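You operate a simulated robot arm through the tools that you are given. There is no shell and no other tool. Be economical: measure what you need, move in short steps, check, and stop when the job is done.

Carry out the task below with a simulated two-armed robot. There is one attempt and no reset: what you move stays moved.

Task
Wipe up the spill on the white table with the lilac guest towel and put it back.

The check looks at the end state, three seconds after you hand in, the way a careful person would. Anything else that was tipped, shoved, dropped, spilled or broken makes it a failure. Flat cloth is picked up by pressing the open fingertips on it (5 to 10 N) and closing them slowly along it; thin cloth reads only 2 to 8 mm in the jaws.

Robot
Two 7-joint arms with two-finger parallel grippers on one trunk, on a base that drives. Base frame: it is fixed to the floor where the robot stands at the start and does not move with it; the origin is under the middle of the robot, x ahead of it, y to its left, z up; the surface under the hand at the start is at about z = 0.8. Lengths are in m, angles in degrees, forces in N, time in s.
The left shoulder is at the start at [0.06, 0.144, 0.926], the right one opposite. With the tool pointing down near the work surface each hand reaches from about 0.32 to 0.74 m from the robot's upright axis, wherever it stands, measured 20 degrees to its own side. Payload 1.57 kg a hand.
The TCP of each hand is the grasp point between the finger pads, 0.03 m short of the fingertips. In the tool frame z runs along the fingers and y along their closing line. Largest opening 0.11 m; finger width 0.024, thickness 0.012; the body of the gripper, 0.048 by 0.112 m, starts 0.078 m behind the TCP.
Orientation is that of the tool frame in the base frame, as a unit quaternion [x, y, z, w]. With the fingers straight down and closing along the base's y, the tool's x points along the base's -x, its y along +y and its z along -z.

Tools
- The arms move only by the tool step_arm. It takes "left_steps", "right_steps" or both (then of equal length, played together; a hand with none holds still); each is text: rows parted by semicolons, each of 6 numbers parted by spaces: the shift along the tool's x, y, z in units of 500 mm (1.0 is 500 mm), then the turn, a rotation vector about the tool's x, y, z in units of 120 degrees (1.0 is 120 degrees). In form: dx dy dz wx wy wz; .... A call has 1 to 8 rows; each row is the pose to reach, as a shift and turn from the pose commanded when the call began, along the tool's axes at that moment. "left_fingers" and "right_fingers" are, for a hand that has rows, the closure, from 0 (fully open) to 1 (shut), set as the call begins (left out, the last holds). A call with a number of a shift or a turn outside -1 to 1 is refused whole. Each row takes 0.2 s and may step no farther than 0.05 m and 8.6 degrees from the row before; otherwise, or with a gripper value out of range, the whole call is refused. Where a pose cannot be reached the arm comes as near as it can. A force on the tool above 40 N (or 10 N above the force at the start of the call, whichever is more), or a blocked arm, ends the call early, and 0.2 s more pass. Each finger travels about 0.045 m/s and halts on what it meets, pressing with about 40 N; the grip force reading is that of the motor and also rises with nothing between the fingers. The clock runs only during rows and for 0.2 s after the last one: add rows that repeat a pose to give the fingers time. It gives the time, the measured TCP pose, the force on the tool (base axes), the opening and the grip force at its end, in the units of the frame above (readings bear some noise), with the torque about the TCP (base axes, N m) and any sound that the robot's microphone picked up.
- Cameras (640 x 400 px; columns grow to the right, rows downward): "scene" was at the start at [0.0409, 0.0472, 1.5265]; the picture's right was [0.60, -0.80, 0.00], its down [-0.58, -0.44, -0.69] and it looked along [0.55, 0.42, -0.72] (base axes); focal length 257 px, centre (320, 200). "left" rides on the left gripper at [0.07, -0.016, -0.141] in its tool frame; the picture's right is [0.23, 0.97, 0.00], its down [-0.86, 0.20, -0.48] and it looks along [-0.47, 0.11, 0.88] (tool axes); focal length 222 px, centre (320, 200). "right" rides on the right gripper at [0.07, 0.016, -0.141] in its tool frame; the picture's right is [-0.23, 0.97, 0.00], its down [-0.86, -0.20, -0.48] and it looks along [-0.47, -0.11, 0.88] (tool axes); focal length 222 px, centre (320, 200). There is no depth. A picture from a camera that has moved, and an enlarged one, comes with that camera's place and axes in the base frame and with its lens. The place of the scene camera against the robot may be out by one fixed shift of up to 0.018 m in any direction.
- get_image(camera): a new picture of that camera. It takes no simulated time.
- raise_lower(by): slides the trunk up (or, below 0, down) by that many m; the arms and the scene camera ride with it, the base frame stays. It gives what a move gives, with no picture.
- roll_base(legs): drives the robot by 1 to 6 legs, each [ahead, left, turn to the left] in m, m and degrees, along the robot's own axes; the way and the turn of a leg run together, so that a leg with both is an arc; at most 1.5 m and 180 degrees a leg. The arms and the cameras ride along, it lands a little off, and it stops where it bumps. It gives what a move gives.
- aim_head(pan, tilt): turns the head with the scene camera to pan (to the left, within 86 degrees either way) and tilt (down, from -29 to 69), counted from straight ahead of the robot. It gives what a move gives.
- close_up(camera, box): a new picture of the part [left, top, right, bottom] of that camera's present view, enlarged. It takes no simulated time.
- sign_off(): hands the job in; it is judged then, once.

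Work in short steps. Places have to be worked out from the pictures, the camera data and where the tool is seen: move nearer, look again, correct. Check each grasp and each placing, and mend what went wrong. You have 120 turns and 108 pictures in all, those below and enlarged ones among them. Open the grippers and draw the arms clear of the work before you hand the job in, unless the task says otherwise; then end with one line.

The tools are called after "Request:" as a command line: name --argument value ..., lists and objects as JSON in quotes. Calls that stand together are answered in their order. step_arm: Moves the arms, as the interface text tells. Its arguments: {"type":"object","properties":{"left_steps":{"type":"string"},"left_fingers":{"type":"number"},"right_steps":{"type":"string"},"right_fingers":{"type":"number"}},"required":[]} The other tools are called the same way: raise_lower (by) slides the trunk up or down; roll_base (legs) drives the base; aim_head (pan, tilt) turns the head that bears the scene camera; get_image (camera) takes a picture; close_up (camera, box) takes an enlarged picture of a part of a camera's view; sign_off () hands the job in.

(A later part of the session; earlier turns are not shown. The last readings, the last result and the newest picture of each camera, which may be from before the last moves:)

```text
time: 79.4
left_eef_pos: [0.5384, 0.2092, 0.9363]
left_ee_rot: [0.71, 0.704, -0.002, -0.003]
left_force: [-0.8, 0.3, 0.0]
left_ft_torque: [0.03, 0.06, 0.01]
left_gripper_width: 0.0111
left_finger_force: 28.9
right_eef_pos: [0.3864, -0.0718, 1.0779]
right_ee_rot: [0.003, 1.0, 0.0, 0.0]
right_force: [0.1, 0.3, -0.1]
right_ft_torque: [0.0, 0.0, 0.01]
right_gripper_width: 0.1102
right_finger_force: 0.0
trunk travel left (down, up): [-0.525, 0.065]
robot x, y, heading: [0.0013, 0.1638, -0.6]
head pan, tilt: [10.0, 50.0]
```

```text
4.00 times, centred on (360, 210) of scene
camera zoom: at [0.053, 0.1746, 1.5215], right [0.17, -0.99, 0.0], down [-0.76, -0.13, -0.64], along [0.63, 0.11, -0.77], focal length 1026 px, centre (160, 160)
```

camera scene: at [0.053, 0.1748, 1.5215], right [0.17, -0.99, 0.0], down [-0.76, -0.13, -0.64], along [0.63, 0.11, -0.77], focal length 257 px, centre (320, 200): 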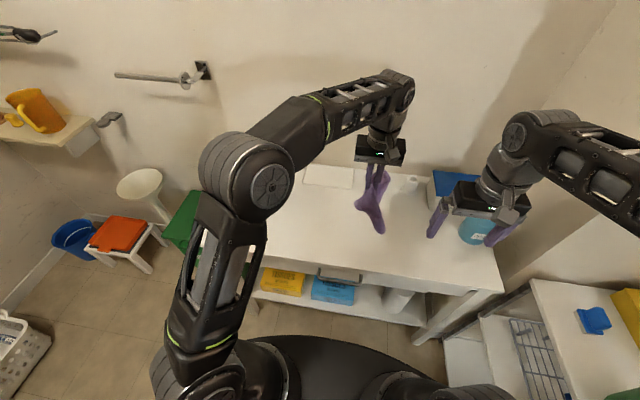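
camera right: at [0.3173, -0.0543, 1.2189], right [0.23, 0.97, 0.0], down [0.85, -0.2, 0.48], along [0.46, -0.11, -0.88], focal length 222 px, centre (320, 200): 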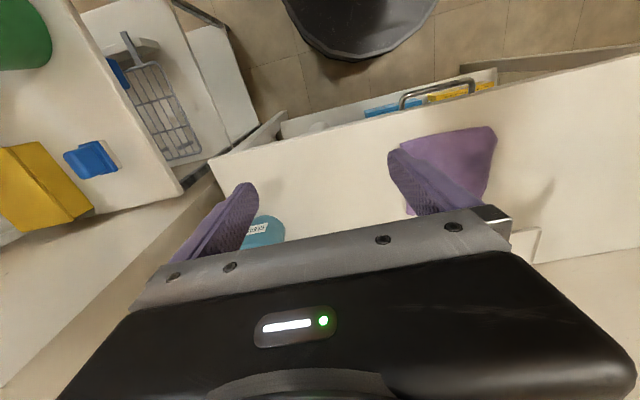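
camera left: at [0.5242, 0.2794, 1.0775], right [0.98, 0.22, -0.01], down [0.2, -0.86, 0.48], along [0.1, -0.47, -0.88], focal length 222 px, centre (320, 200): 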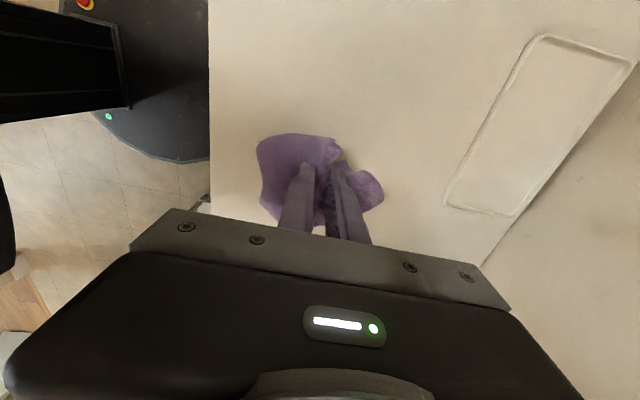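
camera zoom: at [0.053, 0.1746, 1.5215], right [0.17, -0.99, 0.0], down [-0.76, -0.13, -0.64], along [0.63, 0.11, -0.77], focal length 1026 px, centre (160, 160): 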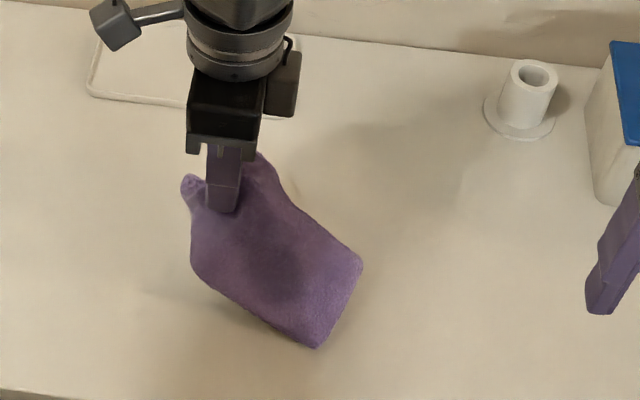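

The tucks have opened. I lift a bit more, shift toward −y and lay it with a +y sweep, ending with the pinch at y≈0.23.

Request:
step_arm --left_steps "-0.05 0 -0.06 0 0 0; -0.11 0 -0.12 0 0 0; -0.15 0 -0.06 0 0 0; -0.12 0 0.01 0 0 0; -0.06 0 0.07 0 0 0; 0 0 0.125 0 0 0; 0.03 0 0.165 0 0 0; 0.045 0 0.18 0 0 0"

Request:
get_image --camera "left"

Request:
close_up --camera "scene" --box '[280, 160, 440, 260]'

```text
time: 81.2
left_eef_pos: [0.5368, 0.2326, 0.8464]
left_ee_rot: [0.71, 0.704, -0.002, -0.002]
left_force: [0.3, -1.9, 2.3]
left_ft_torque: [-0.06, 0.03, 0.03]
left_gripper_width: 0.0113
left_finger_force: 28.9
right_eef_pos: [0.3861, -0.0722, 1.0758]
right_ee_rot: [0.003, 1.0, 0.0, -0.001]
right_force: [-0.3, -0.1, -0.5]
right_ft_torque: [-0.01, 0.01, -0.02]
right_gripper_width: 0.1102
right_finger_force: 0.1
trunk travel left (down, up): [-0.525, 0.065]
robot x, y, heading: [0.001, 0.1647, -0.5]
head pan, tilt: [10.0, 50.0]
```

```text
52 pictures are left
camera left: at [0.5223, 0.3026, 0.9871], right [0.98, 0.22, 0.0], down [0.19, -0.86, 0.48], along [0.1, -0.47, -0.88], focal length 222 px, centre (320, 200)
```

left: 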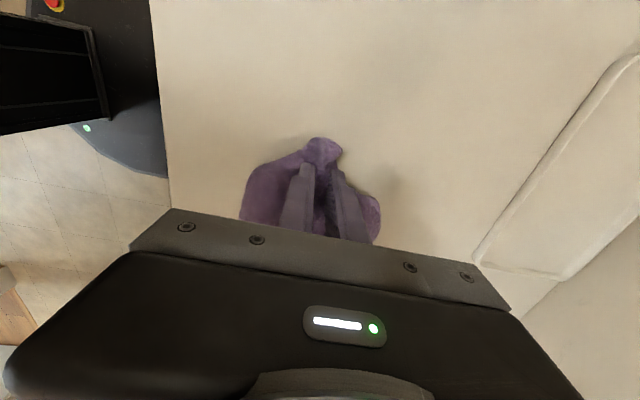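

```text
4.00 times, centred on (360, 210) of scene
camera zoom: at [0.053, 0.1746, 1.5216], right [0.17, -0.99, 0.0], down [-0.76, -0.13, -0.64], along [0.63, 0.11, -0.77], focal length 1026 px, centre (160, 160)
```

zoom: 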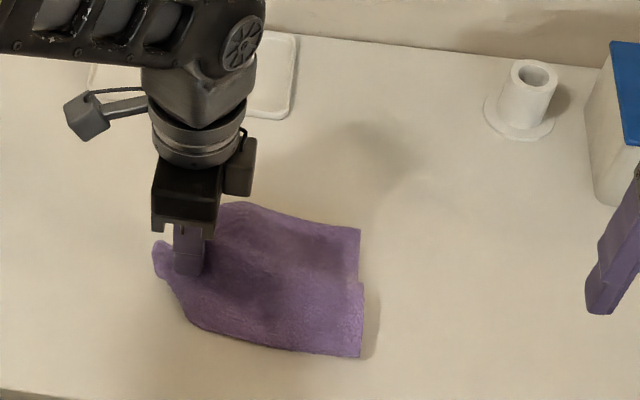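

The edge is laid outward now; the towel sits about 1.5 cm too far left and gathered in x. I push it 1.5 cm right, press lightly, and open the fingers, spreading it along x.

Request:
step_arm --left_steps "-0.01 0 0.01 0 0 0; -0.03 0 0.012 0 0 0; -0.03 0 0.014 0 0 0"

Request:
step_arm --left_steps "0 0 0 0 0 0; 0 0 0 0 0 0" --left_fingers 0.8

Request:
step_arm --left_steps "0 0 0 0 0 0; 0 0 0 0 0 0; 0 0 0 0 0 0; 0 0 0 0 0 0" --left_fingers 0.4

Request:
get_image --camera "left"

Request:
close_up --camera "scene" --box '[280, 160, 440, 260]'

```text
time: 82.0
left_eef_pos: [0.5375, 0.2181, 0.8397]
left_ee_rot: [0.71, 0.704, -0.001, 0.0]
left_force: [-0.3, 4.7, 17.0]
left_ft_torque: [-0.08, 0.14, -0.04]
left_gripper_width: 0.0112
left_finger_force: 28.5
right_eef_pos: [0.3848, -0.071, 1.0788]
right_ee_rot: [0.004, 1.0, -0.001, 0.0]
right_force: [0.0, 0.3, -0.2]
right_ft_torque: [-0.02, -0.01, 0.01]
right_gripper_width: 0.11
right_finger_force: 0.0
trunk travel left (down, up): [-0.525, 0.065]
robot x, y, heading: [-0.0024, 0.1639, -0.4]
head pan, tilt: [10.0, 50.0]
```

```text
time: 82.6
left_eef_pos: [0.5378, 0.2163, 0.8385]
left_ee_rot: [0.71, 0.704, -0.002, -0.001]
left_force: [3.0, -0.2, 13.2]
left_ft_torque: [-0.14, 0.03, 0.0]
left_gripper_width: 0.0205
left_finger_force: 0.0
right_eef_pos: [0.3866, -0.0723, 1.0778]
right_ee_rot: [0.004, 1.0, 0.0, 0.0]
right_force: [-0.7, 0.3, 0.3]
right_ft_torque: [0.01, 0.01, -0.01]
right_gripper_width: 0.11
right_finger_force: 0.1
trunk travel left (down, up): [-0.525, 0.065]
robot x, y, heading: [-0.0037, 0.1635, -0.2]
head pan, tilt: [10.0, 50.0]
```

```text
time: 83.6
left_eef_pos: [0.5372, 0.2172, 0.8376]
left_ee_rot: [0.709, 0.705, -0.002, -0.001]
left_force: [1.7, 0.1, 12.5]
left_ft_torque: [-0.12, 0.25, 0.07]
left_gripper_width: 0.0613
left_finger_force: 0.0
right_eef_pos: [0.3865, -0.0714, 1.0771]
right_ee_rot: [0.004, 1.0, 0.0, 0.0]
right_force: [1.3, 0.1, -0.2]
right_ft_torque: [0.01, 0.01, -0.02]
right_gripper_width: 0.1099
right_finger_force: 0.1
trunk travel left (down, up): [-0.525, 0.065]
robot x, y, heading: [-0.0004, 0.1619, -0.6]
head pan, tilt: [10.0, 50.0]
```

```text
50 pictures are left
camera left: at [0.5223, 0.2873, 0.9801], right [0.98, 0.22, 0.0], down [0.2, -0.86, 0.48], along [0.1, -0.47, -0.88], focal length 222 px, centre (320, 200)
```

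left: 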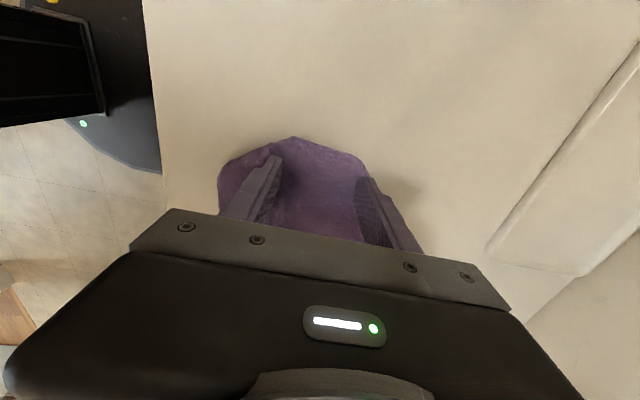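

```text
4.00 times, centred on (360, 210) of scene
camera zoom: at [0.0523, 0.1744, 1.5216], right [0.17, -0.99, 0.0], down [-0.76, -0.13, -0.64], along [0.63, 0.11, -0.77], focal length 1026 px, centre (160, 160)
```

zoom: 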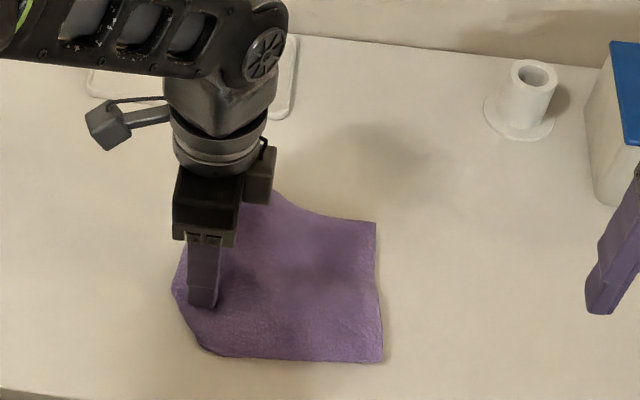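

Good spreading; I open further while pressing, then lift and look.

Request:
step_arm --left_steps "0 0 0 0 0 0; 0 0 0 0 0 0; 0 0 0 0 0 0" --left_fingers 0.2

Request:
step_arm --left_steps "0 0 -0.06 0 0 0; 0 0 -0.15 0 0 0; 0.04 0 -0.22 0 0 0; 0.12 0 -0.26 0 0 0; 0.2 0 -0.26 0 0 0; 0.29 0 -0.26 0 0 0"

Request:
close_up --camera "scene" --box '[280, 160, 440, 260]'

```text
time: 84.4
left_eef_pos: [0.5379, 0.2185, 0.8384]
left_ee_rot: [0.709, 0.705, -0.002, -0.002]
left_force: [2.4, 0.1, 12.8]
left_ft_torque: [-0.09, 0.42, 0.05]
left_gripper_width: 0.0845
left_finger_force: 0.1
right_eef_pos: [0.3868, -0.0714, 1.0766]
right_ee_rot: [0.003, 1.0, 0.0, 0.001]
right_force: [0.2, -0.1, 0.1]
right_ft_torque: [0.0, 0.02, 0.01]
right_gripper_width: 0.11
right_finger_force: 0.1
trunk travel left (down, up): [-0.525, 0.065]
robot x, y, heading: [-0.0007, 0.1658, -0.3]
head pan, tilt: [10.0, 50.0]
```

```text
time: 85.8
left_eef_pos: [0.5372, 0.3632, 0.9714]
left_ee_rot: [0.71, 0.704, -0.002, -0.001]
left_force: [0.2, 0.2, 0.8]
left_ft_torque: [-0.01, 0.05, -0.01]
left_gripper_width: 0.0881
left_finger_force: 0.1
right_eef_pos: [0.3872, -0.0712, 1.0781]
right_ee_rot: [0.003, 1.0, 0.0, 0.0]
right_force: [0.8, -0.3, 0.7]
right_ft_torque: [-0.01, -0.01, -0.01]
right_gripper_width: 0.1102
right_finger_force: 0.1
trunk travel left (down, up): [-0.525, 0.065]
robot x, y, heading: [-0.0044, 0.1648, -0.2]
head pan, tilt: [10.0, 50.0]
```

```text
4.00 times, centred on (360, 210) of scene
camera zoom: at [0.0529, 0.1755, 1.5215], right [0.17, -0.99, 0.0], down [-0.76, -0.13, -0.64], along [0.63, 0.11, -0.77], focal length 1026 px, centre (160, 160)
```

zoom: 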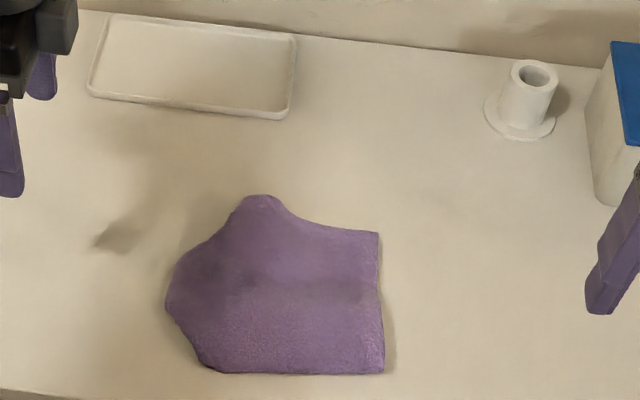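

Right side is back in position; only the two left corners are still tucked. I repair the back-left corner: pinch near [0.57, 0.207], lift slightly so the tuck falls out, and lay it outward.

Request:
step_arm --left_steps "-0.08 0.02 0 0 0 0; -0.16 0.04 0.02 0 0 0; -0.24 0.066 0.05 0 0 0; -0.31 0.066 0.1 0 0 0; -0.31 0.066 0.18 0 0 0; -0.31 0.066 0.24 0 0 0; -0.31 0.066 0.264 0 0 0" --left_fingers 0.6

Request:
get_image --camera "left"

```text
time: 87.4
left_eef_pos: [0.5682, 0.2049, 0.8387]
left_ee_rot: [0.71, 0.704, -0.001, 0.0]
left_force: [0.9, -1.7, 9.4]
left_ft_torque: [-0.1, 0.16, 0.04]
left_gripper_width: 0.0428
left_finger_force: 0.1
right_eef_pos: [0.3873, -0.0714, 1.0781]
right_ee_rot: [0.003, 1.0, 0.0, 0.0]
right_force: [-0.2, -0.3, -0.4]
right_ft_torque: [0.01, -0.01, 0.0]
right_gripper_width: 0.1098
right_finger_force: 0.1
trunk travel left (down, up): [-0.525, 0.065]
robot x, y, heading: [-0.002, 0.1632, -0.4]
head pan, tilt: [10.0, 50.0]
```

```text
47 pictures are left
camera left: at [0.5537, 0.2751, 0.979], right [0.98, 0.22, 0.0], down [0.19, -0.86, 0.48], along [0.1, -0.47, -0.88], focal length 222 px, centre (320, 200)
```

left: 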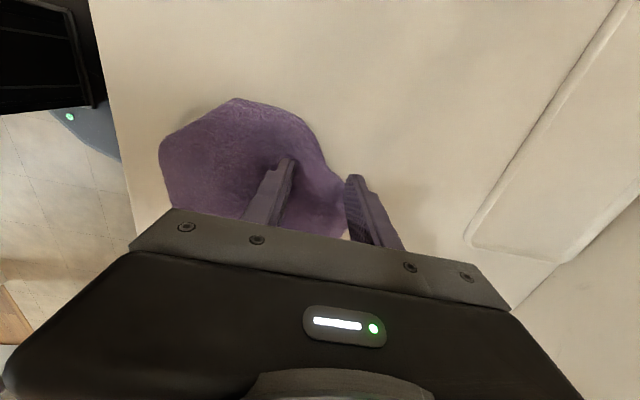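

The rear finger is right on the cloth's edge; I shift 1 cm inward and pinch.

Request:
step_arm --left_steps "0 0 -0.02 0 0 0; -0.024 -0.02 -0.02 0 0 0; -0.024 -0.02 0 0 0 0"

Request:
step_arm --left_steps "0 0 0 0 0 0; 0 0 0 0 0 0" --left_fingers 0.8

Request:
step_arm --left_steps "0 0 0 0 0 0; 0 0 0 0 0 0; 0 0 0 0 0 0" --left_fingers 1

Request:
step_arm --left_steps "0 0 -0.05 0 0 0; 0 0 -0.1 0 0 0; 0 0 -0.14 0 0 0; 0 0 -0.14 0 0 0"

Request:
get_image --camera "left"

Request:
close_up --camera "scene" --box '[280, 160, 440, 260]'

```text
time: 88.2
left_eef_pos: [0.5606, 0.1943, 0.8379]
left_ee_rot: [0.71, 0.705, -0.001, -0.001]
left_force: [0.1, 1.0, 12.3]
left_ft_torque: [-0.04, 0.28, -0.04]
left_gripper_width: 0.0442
left_finger_force: 0.1
right_eef_pos: [0.3863, -0.073, 1.0769]
right_ee_rot: [0.004, 1.0, 0.0, 0.0]
right_force: [-0.1, 0.4, -0.1]
right_ft_torque: [-0.03, 0.0, 0.03]
right_gripper_width: 0.1102
right_finger_force: 0.1
trunk travel left (down, up): [-0.525, 0.065]
robot x, y, heading: [0.0028, 0.163, -0.5]
head pan, tilt: [10.0, 50.0]
```

```text
time: 88.8
left_eef_pos: [0.5592, 0.1922, 0.8356]
left_ee_rot: [0.71, 0.704, -0.002, 0.0]
left_force: [-2.8, -1.7, 18.9]
left_ft_torque: [-0.09, 0.37, 0.04]
left_gripper_width: 0.0235
left_finger_force: 2.5
right_eef_pos: [0.385, -0.072, 1.0782]
right_ee_rot: [0.003, 1.0, 0.001, 0.0]
right_force: [0.6, 0.6, -0.9]
right_ft_torque: [-0.02, 0.01, 0.0]
right_gripper_width: 0.1101
right_finger_force: 0.0
trunk travel left (down, up): [-0.525, 0.065]
robot x, y, heading: [0.0003, 0.1642, -0.5]
head pan, tilt: [10.0, 50.0]
```

```text
time: 89.6
left_eef_pos: [0.559, 0.1939, 0.8368]
left_ee_rot: [0.71, 0.704, -0.001, -0.001]
left_force: [-5.5, -1.7, 23.0]
left_ft_torque: [-0.14, 0.37, -0.01]
left_gripper_width: 0.012
left_finger_force: 29.1
right_eef_pos: [0.3842, -0.0721, 1.0771]
right_ee_rot: [0.004, 1.0, 0.0, 0.001]
right_force: [0.2, -0.7, -0.2]
right_ft_torque: [0.02, 0.03, -0.01]
right_gripper_width: 0.1101
right_finger_force: 0.0
trunk travel left (down, up): [-0.525, 0.065]
robot x, y, heading: [0.0003, 0.1638, -0.3]
head pan, tilt: [10.0, 50.0]
```

```text
time: 90.6
left_eef_pos: [0.5619, 0.1953, 0.9065]
left_ee_rot: [0.709, 0.705, -0.002, -0.003]
left_force: [-0.1, 0.6, -0.2]
left_ft_torque: [0.03, -0.01, -0.02]
left_gripper_width: 0.0119
left_finger_force: 29.4
right_eef_pos: [0.3877, -0.0715, 1.0777]
right_ee_rot: [0.003, 1.0, 0.0, 0.0]
right_force: [-0.1, -0.4, 0.1]
right_ft_torque: [-0.02, -0.01, -0.01]
right_gripper_width: 0.1101
right_finger_force: 0.1
trunk travel left (down, up): [-0.525, 0.065]
robot x, y, heading: [0.0011, 0.1605, -0.6]
head pan, tilt: [10.0, 50.0]
```

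```text
46 pictures are left
camera left: at [0.5473, 0.2641, 1.0479], right [0.98, 0.22, -0.01], down [0.2, -0.86, 0.48], along [0.1, -0.47, -0.88], focal length 222 px, centre (320, 200)
```

left: 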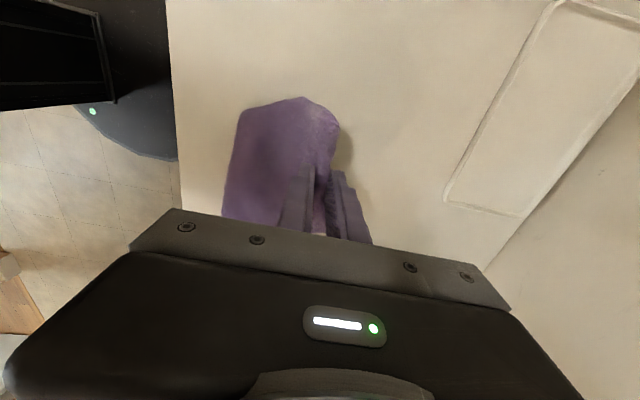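

```text
4.00 times, centred on (360, 210) of scene
camera zoom: at [0.0535, 0.1746, 1.5215], right [0.17, -0.99, 0.0], down [-0.76, -0.13, -0.64], along [0.63, 0.11, -0.77], focal length 1026 px, centre (160, 160)
```

zoom: 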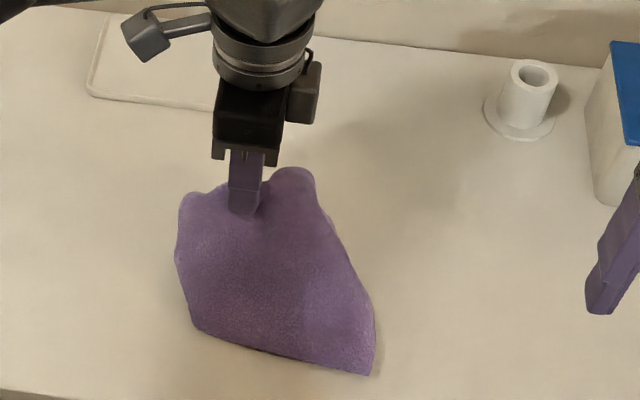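

The front edge has straightened. I sweep it down outward (+y, slightly +x) to lay the left side out.

Request:
step_arm --left_steps "-0.03 0 -0.05 0 0 0; -0.05 0 -0.1 0 0 0; -0.04 0 -0.03 0 0 0; -0.01 0.01 0.03 0 0 0; 0.03 0.02 0.09 0 0 0; 0.06 0.03 0.125 0 0 0; 0.06 0.03 0.134 0 0 0"

Request:
get_image --camera "left"

Request:
close_up --camera "scene" --box '[280, 160, 440, 260]'

```text
time: 92.4
left_eef_pos: [0.5785, 0.223, 0.8461]
left_ee_rot: [0.71, 0.704, -0.001, 0.006]
left_force: [-6.8, -0.3, 26.5]
left_ft_torque: [-0.24, 0.44, -0.09]
left_gripper_width: 0.012
left_finger_force: 29.2
right_eef_pos: [0.3851, -0.072, 1.0772]
right_ee_rot: [0.004, 1.0, 0.0, 0.0]
right_force: [0.6, 0.1, -0.1]
right_ft_torque: [-0.04, 0.02, 0.0]
right_gripper_width: 0.11
right_finger_force: 0.0
trunk travel left (down, up): [-0.525, 0.065]
robot x, y, heading: [-0.0013, 0.1627, -0.5]
head pan, tilt: [10.0, 50.0]
stopped in row 7 (left hand): the force on the tool passed its limit at 41 N (the readings are from after the stop); the commanded pose is now the measured one
```

```text
44 pictures are left
camera left: at [0.5614, 0.2941, 0.9873], right [0.98, 0.22, 0.01], down [0.19, -0.85, 0.49], along [0.11, -0.47, -0.87], focal length 222 px, centre (320, 200)
```

left: 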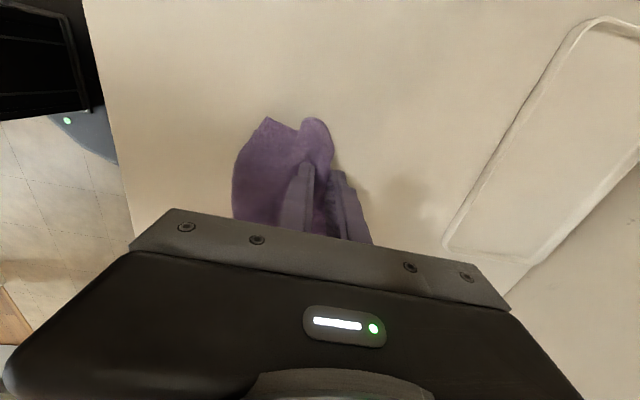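

```text
4.00 times, centred on (360, 210) of scene
camera zoom: at [0.0509, 0.1746, 1.5216], right [0.17, -0.99, 0.0], down [-0.75, -0.13, -0.64], along [0.63, 0.11, -0.77], focal length 1026 px, centre (160, 160)
```

zoom: 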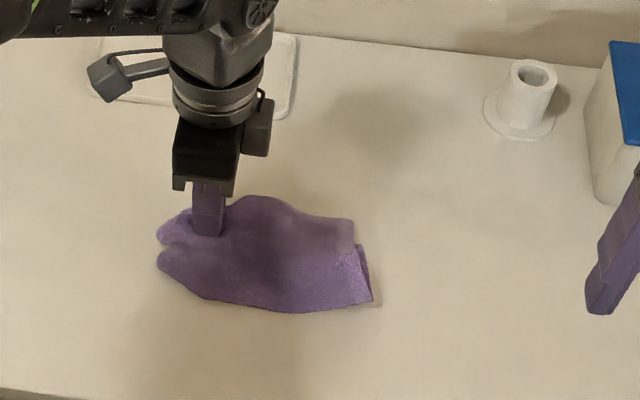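

That bunched the front. Better: lift it fully, then lay it further right and drag it +y into place, since dragging flattened it well during wiping. First lift and see how it hangs.

Request:
step_arm --left_steps "0 0 -0.09 0 0 0; 0 0 -0.18 0 0 0; 0 0 -0.27 0 0 0; 0 0 -0.36 0 0 0; 0 0 -0.4 0 0 0"

Request:
roll_base --legs '[[0, -0.1, 0]]'

Request:
get_image --camera "left"

Request:
get_image --camera "scene"

```text
time: 93.6
left_eef_pos: [0.5748, 0.2252, 1.043]
left_ee_rot: [0.71, 0.704, -0.002, 0.002]
left_force: [0.4, 0.0, 0.1]
left_ft_torque: [0.0, -0.01, 0.03]
left_gripper_width: 0.0114
left_finger_force: 29.0
right_eef_pos: [0.3871, -0.0729, 1.0765]
right_ee_rot: [0.004, 1.0, 0.0, 0.0]
right_force: [0.0, 0.5, -0.3]
right_ft_torque: [-0.05, 0.06, 0.0]
right_gripper_width: 0.1097
right_finger_force: 0.1
trunk travel left (down, up): [-0.525, 0.065]
robot x, y, heading: [-0.0035, 0.1621, -0.3]
head pan, tilt: [10.0, 50.0]
```

```text
time: 94.8
left_eef_pos: [0.5741, 0.1217, 1.0422]
left_ee_rot: [0.711, 0.703, -0.001, 0.001]
left_force: [0.1, -0.1, -0.4]
left_ft_torque: [0.07, 0.0, -0.01]
left_gripper_width: 0.0115
left_finger_force: 29.6
right_eef_pos: [0.3858, -0.1756, 1.0763]
right_ee_rot: [0.005, 1.0, 0.0, 0.0]
right_force: [-0.1, -1.2, 0.4]
right_ft_torque: [0.04, 0.01, 0.01]
right_gripper_width: 0.1101
right_finger_force: 0.0
trunk travel left (down, up): [-0.525, 0.065]
robot x, y, heading: [-0.0025, 0.0683, -0.9]
head pan, tilt: [10.0, 50.0]
```

```text
42 pictures are left
camera left: at [0.5584, 0.1919, 1.1835], right [0.98, 0.22, 0.0], down [0.19, -0.86, 0.48], along [0.11, -0.47, -0.88], focal length 222 px, centre (320, 200)
```

left: 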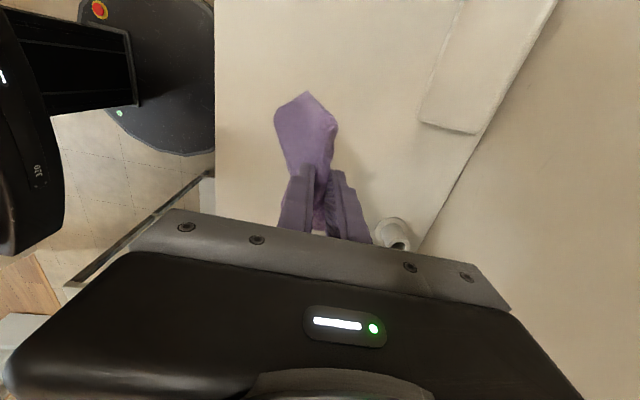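

```text
41 pictures are left
camera scene: at [0.0524, 0.0721, 1.5215], right [0.16, -0.99, 0.0], down [-0.76, -0.12, -0.64], along [0.63, 0.11, -0.77], focal length 257 px, centre (320, 200)
```

scene: 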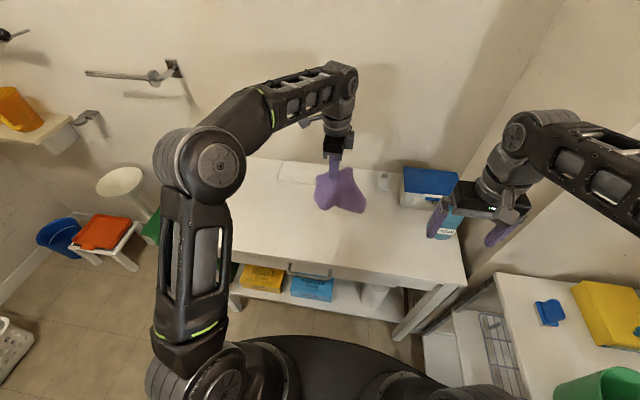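

I lay it from further right and drag +y into place.

Request:
step_arm --left_steps "-0.05 0 0.06 0 0 0; -0.1 0 0.12 0 0 0; -0.12 0 0.18 0 0 0; -0.07 0 0.24 0 0 0; 0 0 0.3 0 0 0; 0.07 0 0.35 0 0 0; 0.13 0 0.385 0 0 0; 0.2 0 0.39 0 0 0"

Request:
get_image --camera "left"

Request:
close_up --camera "scene" --box '[240, 160, 400, 260]'

```text
time: 96.5
left_eef_pos: [0.5738, 0.2207, 0.8472]
left_ee_rot: [0.711, 0.703, -0.001, 0.004]
left_force: [0.7, -0.9, 7.1]
left_ft_torque: [-0.11, 0.01, 0.03]
left_gripper_width: 0.0116
left_finger_force: 29.1
right_eef_pos: [0.3855, -0.1723, 1.0773]
right_ee_rot: [0.005, 1.0, 0.001, 0.0]
right_force: [-0.3, -0.5, -0.4]
right_ft_torque: [0.01, 0.01, -0.01]
right_gripper_width: 0.11
right_finger_force: 0.1
trunk travel left (down, up): [-0.525, 0.065]
robot x, y, heading: [-0.0048, 0.0598, -0.7]
head pan, tilt: [10.0, 50.0]
```

```text
40 pictures are left
camera left: at [0.5589, 0.2911, 0.9881], right [0.98, 0.22, 0.0], down [0.19, -0.85, 0.48], along [0.11, -0.47, -0.87], focal length 222 px, centre (320, 200)
```

left: 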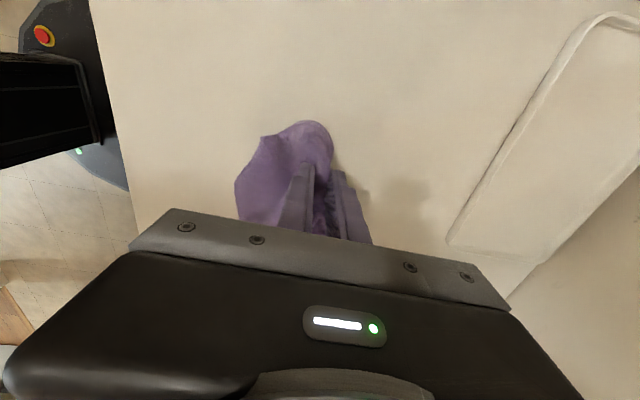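

```text
4.00 times, centred on (320, 210) of scene
camera zoom: at [0.0516, 0.0744, 1.5217], right [0.16, -0.99, 0.0], down [-0.76, -0.13, -0.64], along [0.63, 0.11, -0.77], focal length 1026 px, centre (320, 160)
```

zoom: 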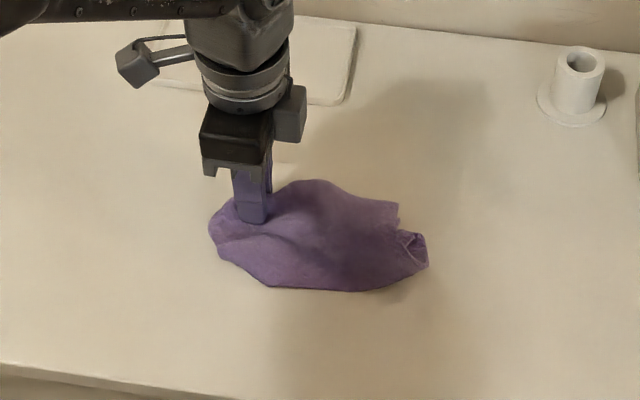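

It's gathered along x. Opening the fingers while pressed spreads it well, so I do that here and then repeat the spreading along the towel's length.

Request:
step_arm --left_steps "0 -0.02 0.006 0 0 0; 0 -0.02 0.008 0 0 0" --left_fingers 0.8

Request:
step_arm --left_steps "0 0 0.004 0 0 0; 0 0 0.006 0 0 0; 0 0 0.006 0 0 0; 0 0 0.006 0 0 0; 0 0 0.006 0 0 0; 0 0 0.006 0 0 0" --left_fingers 0.3

Request:
get_image --camera "left"

Request:
close_up --camera "scene" --box '[240, 160, 400, 260]'

```text
time: 97.2
left_eef_pos: [0.5651, 0.2216, 0.8437]
left_ee_rot: [0.711, 0.703, -0.001, 0.004]
left_force: [1.0, -0.1, 8.7]
left_ft_torque: [-0.09, -0.01, 0.05]
left_gripper_width: 0.0225
left_finger_force: 0.5
right_eef_pos: [0.3845, -0.1742, 1.079]
right_ee_rot: [0.005, 1.0, -0.001, -0.001]
right_force: [1.3, 0.6, -0.3]
right_ft_torque: [0.03, 0.0, 0.01]
right_gripper_width: 0.1097
right_finger_force: 0.0
trunk travel left (down, up): [-0.525, 0.065]
robot x, y, heading: [-0.0022, 0.0613, -0.5]
head pan, tilt: [10.0, 50.0]
```

```text
time: 98.5
left_eef_pos: [0.5657, 0.2229, 0.8395]
left_ee_rot: [0.712, 0.703, 0.0, 0.003]
left_force: [1.4, 1.1, 7.5]
left_ft_torque: [-0.07, 0.26, 0.04]
left_gripper_width: 0.075
left_finger_force: 0.0
right_eef_pos: [0.3846, -0.1744, 1.0768]
right_ee_rot: [0.005, 1.0, 0.001, -0.001]
right_force: [0.1, -0.2, 0.1]
right_ft_torque: [-0.01, 0.0, 0.04]
right_gripper_width: 0.1102
right_finger_force: 0.0
trunk travel left (down, up): [-0.525, 0.065]
robot x, y, heading: [-0.0007, 0.0611, -0.7]
head pan, tilt: [10.0, 50.0]
```

```text
38 pictures are left
camera left: at [0.5499, 0.2921, 0.9805], right [0.98, 0.22, 0.0], down [0.19, -0.85, 0.48], along [0.11, -0.47, -0.88], focal length 222 px, centre (320, 200)
```

left: 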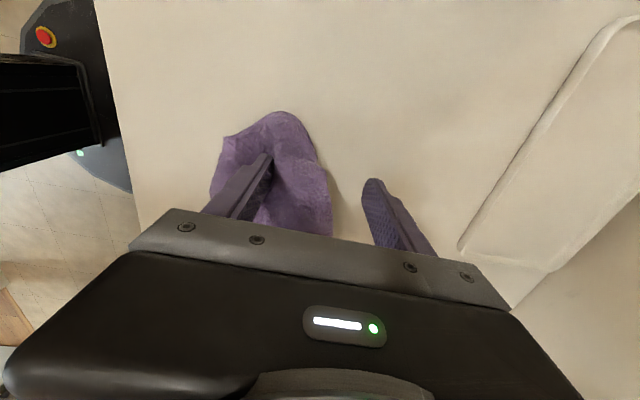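

```text
4.00 times, centred on (320, 210) of scene
camera zoom: at [0.0519, 0.0738, 1.5216], right [0.16, -0.99, 0.0], down [-0.76, -0.13, -0.64], along [0.63, 0.11, -0.77], focal length 1026 px, centre (320, 160)
```

zoom: 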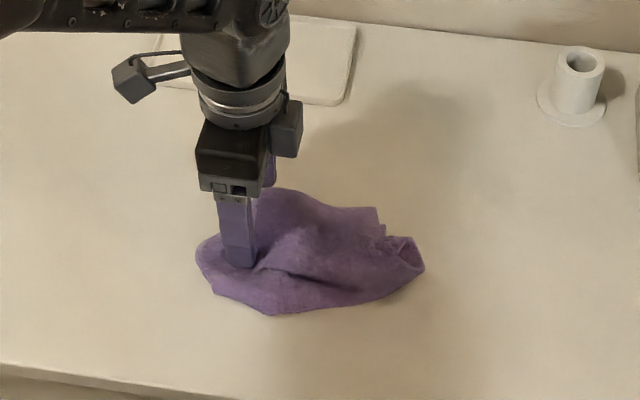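

The rear finger came off the cloth. I back away for a clear look at the towel.

Request:
step_arm --left_steps "0 0 -0.06 0 0 0; 0 0 -0.15 0 0 0; 0.04 0 -0.24 0 0 0; 0.12 0 -0.3 0 0 0; 0.21 0 -0.32 0 0 0; 0.3 0 -0.32 0 0 0; 0.36 0 -0.32 0 0 0"

Request:
close_up --camera "scene" --box '[270, 180, 370, 245]'

```text
time: 100.2
left_eef_pos: [0.5692, 0.402, 1.0004]
left_ee_rot: [0.711, 0.703, -0.001, 0.003]
left_force: [-0.7, -0.3, -0.3]
left_ft_torque: [-0.01, -0.03, 0.01]
left_gripper_width: 0.0772
left_finger_force: 0.0
right_eef_pos: [0.3839, -0.1716, 1.0769]
right_ee_rot: [0.006, 1.0, 0.0, 0.0]
right_force: [-0.2, 0.5, 0.6]
right_ft_torque: [-0.01, 0.01, 0.01]
right_gripper_width: 0.1102
right_finger_force: 0.0
trunk travel left (down, up): [-0.525, 0.065]
robot x, y, heading: [-0.0002, 0.0633, -1.0]
head pan, tilt: [10.0, 50.0]
```

```text
6.15 times, centred on (320, 212) of scene
camera zoom: at [0.0523, 0.0745, 1.5215], right [0.16, -0.99, 0.0], down [-0.76, -0.13, -0.64], along [0.63, 0.11, -0.77], focal length 1579 px, centre (320, 123)
```

zoom: 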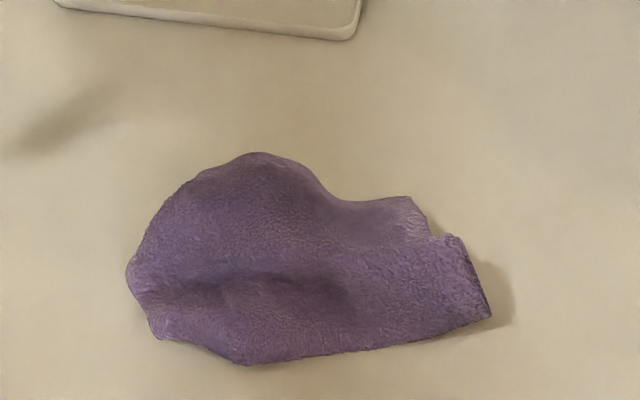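

The front strip is folded under. I'll turn the hand back (closing along y), pinch the front fold edge, and lift a little so the flap drops out to the front.

Request:
step_arm --left_steps "0 0 0 0 0 -0.067; 0 0 0 0 0 -0.134; 0 0 0 0 0 -0.201; 0 0 0 0 0 -0.268; 0 0 0 0 0 -0.335; 0 0 0 0 0 -0.402; 0 0 0 0 0 -0.469; 0 0 0 0 0 -0.536" --left_fingers 0.55

Request:
step_arm --left_steps "0 0 0 0 0 -0.067; 0 0 0 0 0 -0.134; 0 0 0 0 0 -0.2; 0 0 0 0 0 -0.217"

```text
time: 102.0
left_eef_pos: [0.5667, 0.4041, 0.9997]
left_ee_rot: [0.227, 0.974, -0.002, 0.002]
left_force: [0.2, 0.0, 0.4]
left_ft_torque: [-0.01, -0.02, 0.02]
left_gripper_width: 0.0496
left_finger_force: 0.0
right_eef_pos: [0.3848, -0.1728, 1.0772]
right_ee_rot: [0.005, 1.0, 0.0, -0.001]
right_force: [-0.1, 0.3, -0.6]
right_ft_torque: [0.02, -0.02, -0.02]
right_gripper_width: 0.1101
right_finger_force: 0.1
trunk travel left (down, up): [-0.525, 0.065]
robot x, y, heading: [-0.0033, 0.063, -0.4]
head pan, tilt: [10.0, 50.0]
```

```text
time: 103.0
left_eef_pos: [0.5678, 0.4026, 0.9989]
left_ee_rot: [0.001, 1.0, -0.002, 0.001]
left_force: [-0.4, -0.1, 0.2]
left_ft_torque: [0.05, 0.01, 0.01]
left_gripper_width: 0.0495
left_finger_force: 0.1
right_eef_pos: [0.385, -0.1718, 1.0779]
right_ee_rot: [0.006, 1.0, 0.0, 0.0]
right_force: [-0.2, -0.3, 0.3]
right_ft_torque: [0.0, 0.01, 0.01]
right_gripper_width: 0.1099
right_finger_force: 0.1
trunk travel left (down, up): [-0.525, 0.065]
robot x, y, heading: [-0.0014, 0.066, -0.6]
head pan, tilt: [10.0, 50.0]
```

Move above the front fold, about [0.508, 0.14].

Request:
step_arm --left_steps "0.02 -0.09 0 0 0 0; 0.04 -0.18 0 0 0 0; 0.06 -0.27 0.01 0 0 0; 0.09 -0.36 0.03 0 0 0; 0.11 -0.45 0.06 0 0 0; 0.12 -0.525 0.1 0 0 0; 0.12 -0.525 0.18 0 0 0; 0.12 -0.525 0.238 0 0 0"

Request:
get_image --camera "left"

```text
time: 104.8
left_eef_pos: [0.5078, 0.1374, 0.8819]
left_ee_rot: [0.002, 1.0, -0.003, 0.0]
left_force: [-0.4, -0.2, -0.4]
left_ft_torque: [-0.01, -0.03, 0.0]
left_gripper_width: 0.0495
left_finger_force: 0.0
right_eef_pos: [0.3853, -0.1738, 1.0766]
right_ee_rot: [0.005, 1.0, 0.0, -0.001]
right_force: [-1.3, 0.0, -0.7]
right_ft_torque: [0.02, 0.01, -0.03]
right_gripper_width: 0.1102
right_finger_force: 0.0
trunk travel left (down, up): [-0.525, 0.065]
robot x, y, heading: [0.0012, 0.0635, -0.6]
head pan, tilt: [10.0, 50.0]
```

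```text
35 pictures are left
camera left: at [0.4376, 0.1224, 1.0236], right [-0.22, 0.97, -0.01], down [0.85, 0.2, 0.48], along [0.47, 0.1, -0.88], focal length 222 px, centre (320, 200)
```

left: 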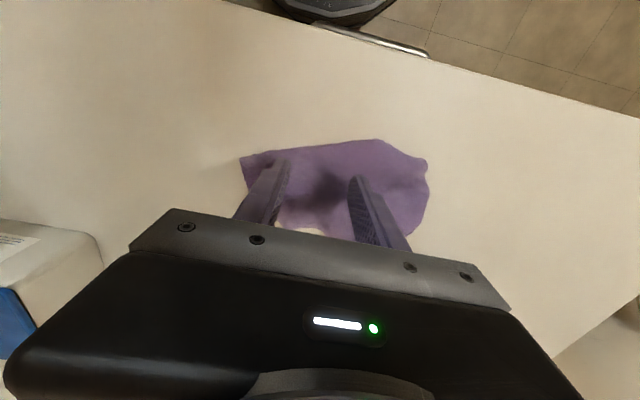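

Fingers are just inside the front fold. Touch down.

Request:
step_arm --left_steps "0 0 0.04 0 0 0; 0 0 0.065 0 0 0; 0 0 0.076 0 0 0; 0 0 0.076 0 0 0"

```text
time: 105.8
left_eef_pos: [0.5076, 0.1376, 0.8433]
left_ee_rot: [0.003, 1.0, -0.002, 0.001]
left_force: [-0.3, -0.2, 0.6]
left_ft_torque: [0.01, -0.05, -0.01]
left_gripper_width: 0.0495
left_finger_force: 0.1
right_eef_pos: [0.3847, -0.1724, 1.0777]
right_ee_rot: [0.005, 1.0, 0.0, 0.0]
right_force: [-0.3, -0.1, 0.2]
right_ft_torque: [0.02, 0.01, -0.05]
right_gripper_width: 0.1102
right_finger_force: 0.0
trunk travel left (down, up): [-0.525, 0.065]
robot x, y, heading: [-0.0016, 0.0641, -0.8]
head pan, tilt: [10.0, 50.0]
```

Request:
step_arm --left_steps "0 0 0.006 0 0 0; 0 0 0.01 0 0 0; 0 0 0.01 0 0 0"

```text
time: 106.5
left_eef_pos: [0.5059, 0.1397, 0.839]
left_ee_rot: [0.003, 1.0, -0.003, 0.002]
left_force: [-0.2, 0.3, 3.7]
left_ft_torque: [0.01, 0.0, -0.04]
left_gripper_width: 0.0497
left_finger_force: 0.5
right_eef_pos: [0.3857, -0.1731, 1.078]
right_ee_rot: [0.005, 1.0, 0.0, 0.0]
right_force: [0.1, -0.1, 0.6]
right_ft_torque: [-0.02, -0.01, -0.02]
right_gripper_width: 0.11
right_finger_force: 0.2
trunk travel left (down, up): [-0.525, 0.065]
robot x, y, heading: [-0.0033, 0.0635, -0.5]
head pan, tilt: [10.0, 50.0]
```

Light contact at 0.839; press 1.5 mm more and close in stages, then lift 7 cm.

Request:
step_arm --left_steps "0 0 0.003 0 0 0; 0 0 0.003 0 0 0" --left_fingers 0.7

Request:
step_arm --left_steps "0 0 0 0 0 0; 0 0 0 0 0 0" --left_fingers 0.85

Request:
step_arm --left_steps "0 0 0 0 0 0; 0 0 0 0 0 0; 0 0 0 0 0 0" --left_fingers 1

Request:
step_arm --left_steps "0 0 -0.05 0 0 0; 0 0 -0.1 0 0 0; 0 0 -0.15 0 0 0; 0 0 -0.15 0 0 0"

Request:
get_image --camera "left"

Request:
close_up --camera "scene" --box '[240, 160, 400, 260]'

```text
time: 107.2
left_eef_pos: [0.5059, 0.1386, 0.8384]
left_ee_rot: [0.003, 1.0, -0.003, 0.001]
left_force: [0.6, -0.1, 4.3]
left_ft_torque: [0.0, -0.04, 0.0]
left_gripper_width: 0.0323
left_finger_force: 0.0
right_eef_pos: [0.3847, -0.1727, 1.0781]
right_ee_rot: [0.005, 1.0, -0.001, -0.001]
right_force: [0.3, -0.3, -0.5]
right_ft_torque: [0.01, 0.03, -0.03]
right_gripper_width: 0.1098
right_finger_force: 0.1
trunk travel left (down, up): [-0.525, 0.065]
robot x, y, heading: [-0.003, 0.0624, -0.5]
head pan, tilt: [10.0, 50.0]
```

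```text
time: 107.8
left_eef_pos: [0.5057, 0.1382, 0.8367]
left_ee_rot: [0.003, 1.0, -0.003, 0.0]
left_force: [-0.1, -0.7, 3.4]
left_ft_torque: [0.01, -0.03, 0.01]
left_gripper_width: 0.0173
left_finger_force: 0.3
right_eef_pos: [0.3851, -0.1735, 1.0775]
right_ee_rot: [0.005, 1.0, 0.0, 0.0]
right_force: [0.8, -0.2, 0.0]
right_ft_torque: [-0.02, -0.03, 0.04]
right_gripper_width: 0.11
right_finger_force: 0.0
trunk travel left (down, up): [-0.525, 0.065]
robot x, y, heading: [-0.0032, 0.0642, -0.4]
head pan, tilt: [10.0, 50.0]
```

```text
time: 108.5
left_eef_pos: [0.5059, 0.1392, 0.8369]
left_ee_rot: [0.003, 1.0, -0.003, 0.002]
left_force: [-0.1, 0.3, 3.8]
left_ft_torque: [0.01, -0.02, 0.01]
left_gripper_width: 0.0079
left_finger_force: 26.7
right_eef_pos: [0.384, -0.1732, 1.0776]
right_ee_rot: [0.005, 1.0, 0.001, -0.001]
right_force: [0.2, 0.4, -0.8]
right_ft_torque: [-0.01, -0.01, 0.0]
right_gripper_width: 0.1101
right_finger_force: 0.2
trunk travel left (down, up): [-0.525, 0.065]
robot x, y, heading: [-0.0003, 0.0608, -0.5]
head pan, tilt: [10.0, 50.0]
```

```text
time: 109.5
left_eef_pos: [0.5047, 0.141, 0.9103]
left_ee_rot: [0.003, 1.0, -0.002, 0.001]
left_force: [0.1, 0.5, 0.0]
left_ft_torque: [0.04, 0.0, 0.01]
left_gripper_width: 0.0078
left_finger_force: 27.0
right_eef_pos: [0.3853, -0.1737, 1.0773]
right_ee_rot: [0.005, 1.0, 0.0, -0.001]
right_force: [-0.8, -1.0, -0.4]
right_ft_torque: [0.01, -0.02, 0.02]
right_gripper_width: 0.1098
right_finger_force: 0.1
trunk travel left (down, up): [-0.525, 0.065]
robot x, y, heading: [0.0006, 0.0601, -0.6]
head pan, tilt: [10.0, 50.0]
```

```text
34 pictures are left
camera left: at [0.4355, 0.1252, 1.0518], right [-0.22, 0.97, -0.01], down [0.86, 0.2, 0.48], along [0.47, 0.1, -0.88], focal length 222 px, centre (320, 200)
```

left: 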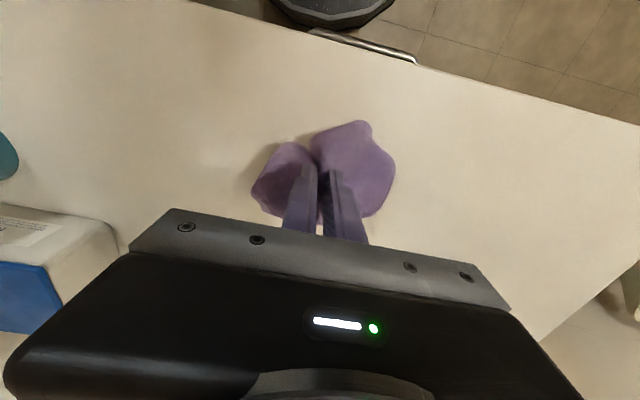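

```text
4.00 times, centred on (320, 210) of scene
camera zoom: at [0.0525, 0.074, 1.5215], right [0.16, -0.99, 0.0], down [-0.76, -0.13, -0.64], along [0.63, 0.11, -0.77], focal length 1026 px, centre (320, 160)
```

zoom: 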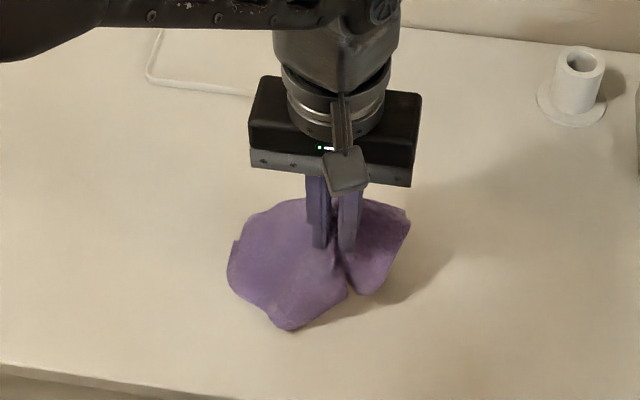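

The flap came free and the pinch is a clean single fold. I lift higher so the whole towel hangs free and look.

Request:
step_arm --left_steps "0 0 -0.08 0 0 0; 0 0 -0.16 0 0 0; 0 0 -0.24 0 0 0; 0 0 -0.24 0 0 0"

Request:
get_image --camera "left"

Request:
close_up --camera "scene" --box '[240, 140, 400, 240]'

```text
time: 110.5
left_eef_pos: [0.504, 0.1418, 1.0326]
left_ee_rot: [0.003, 1.0, -0.003, 0.001]
left_force: [-0.2, 1.0, -0.6]
left_ft_torque: [0.0, 0.01, 0.03]
left_gripper_width: 0.0079
left_finger_force: 26.8
right_eef_pos: [0.3854, -0.1733, 1.0771]
right_ee_rot: [0.005, 1.0, 0.0, -0.001]
right_force: [0.3, -0.5, -1.1]
right_ft_torque: [0.02, 0.01, 0.03]
right_gripper_width: 0.11
right_finger_force: 0.0
trunk travel left (down, up): [-0.525, 0.065]
robot x, y, heading: [0.0022, 0.0645, -0.4]
head pan, tilt: [10.0, 50.0]
```

```text
32 pictures are left
camera left: at [0.4352, 0.1253, 1.1736], right [-0.22, 0.97, -0.01], down [0.86, 0.2, 0.48], along [0.47, 0.1, -0.88], focal length 222 px, centre (320, 200)
```

left: 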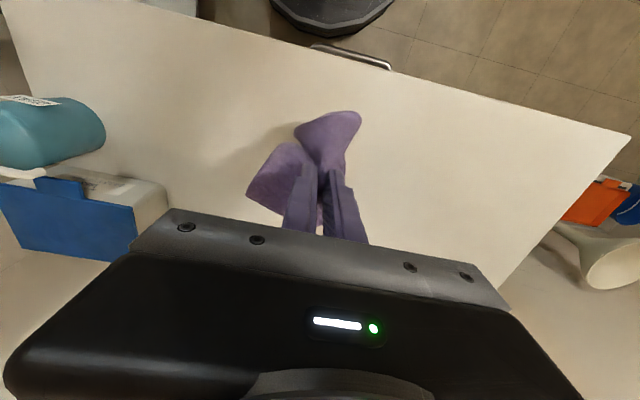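

```text
4.00 times, centred on (320, 190) of scene
camera zoom: at [0.0526, 0.074, 1.5215], right [0.16, -0.99, 0.0], down [-0.76, -0.13, -0.64], along [0.63, 0.11, -0.77], focal length 1026 px, centre (320, 240)
```

zoom: 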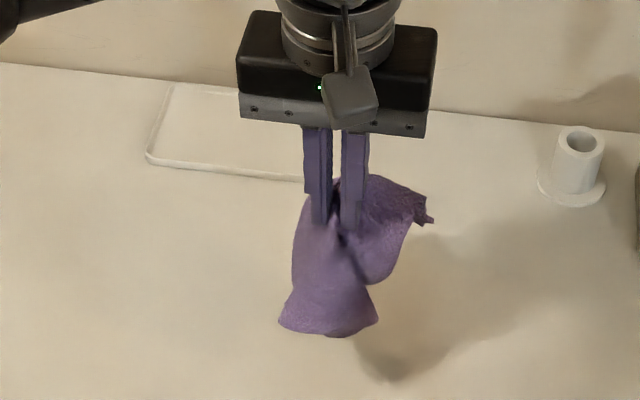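

Two lobes hang, left-front and right. I lower it vertically over the original centre so the lobes splay, and then spread by opening.

Request:
step_arm --left_steps "-0.04 0.05 0.06 0 0 0; -0.04 0.05 0.14 0 0 0; -0.04 0.05 0.2 0 0 0; -0.04 0.05 0.26 0 0 0; -0.04 0.05 0.31 0 0 0; -0.04 0.05 0.35 0 0 0; -0.04 0.05 0.37 0 0 0; -0.04 0.05 0.38 0 0 0"

Request:
get_image --camera "left"

Request:
close_up --camera "scene" --box '[240, 160, 400, 260]'

```text
time: 112.3
left_eef_pos: [0.5267, 0.1653, 0.8432]
left_ee_rot: [0.003, 1.0, -0.003, 0.003]
left_force: [-1.5, 1.5, 14.1]
left_ft_torque: [0.01, 0.01, -0.01]
left_gripper_width: 0.0077
left_finger_force: 26.9
right_eef_pos: [0.384, -0.1737, 1.0766]
right_ee_rot: [0.004, 1.0, 0.0, 0.0]
right_force: [0.4, -0.2, -0.5]
right_ft_torque: [0.04, 0.03, 0.02]
right_gripper_width: 0.1097
right_finger_force: 0.0
trunk travel left (down, up): [-0.525, 0.065]
robot x, y, heading: [0.0014, 0.063, -0.5]
head pan, tilt: [10.0, 50.0]
```

```text
30 pictures are left
camera left: at [0.4561, 0.1492, 0.9834], right [-0.22, 0.97, -0.01], down [0.85, 0.2, 0.48], along [0.47, 0.1, -0.88], focal length 222 px, centre (320, 200)
```

left: 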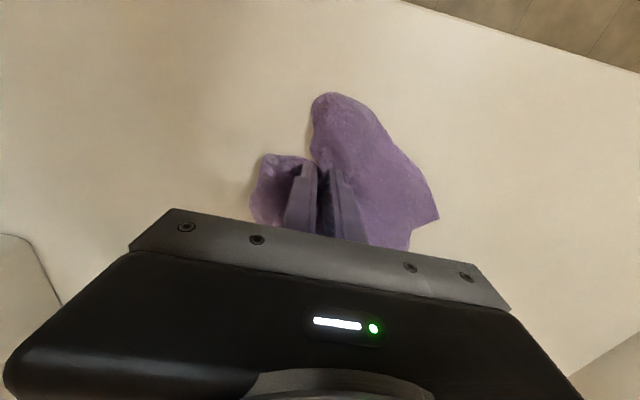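

```text
4.00 times, centred on (320, 210) of scene
camera zoom: at [0.0508, 0.0739, 1.5219], right [0.16, -0.99, 0.0], down [-0.76, -0.13, -0.64], along [0.63, 0.11, -0.77], focal length 1026 px, centre (320, 160)
```

zoom: 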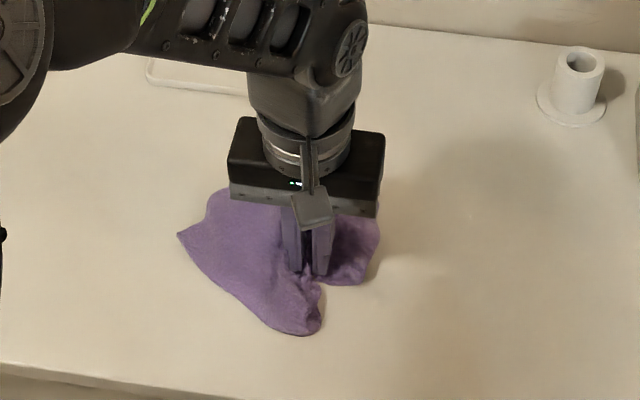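

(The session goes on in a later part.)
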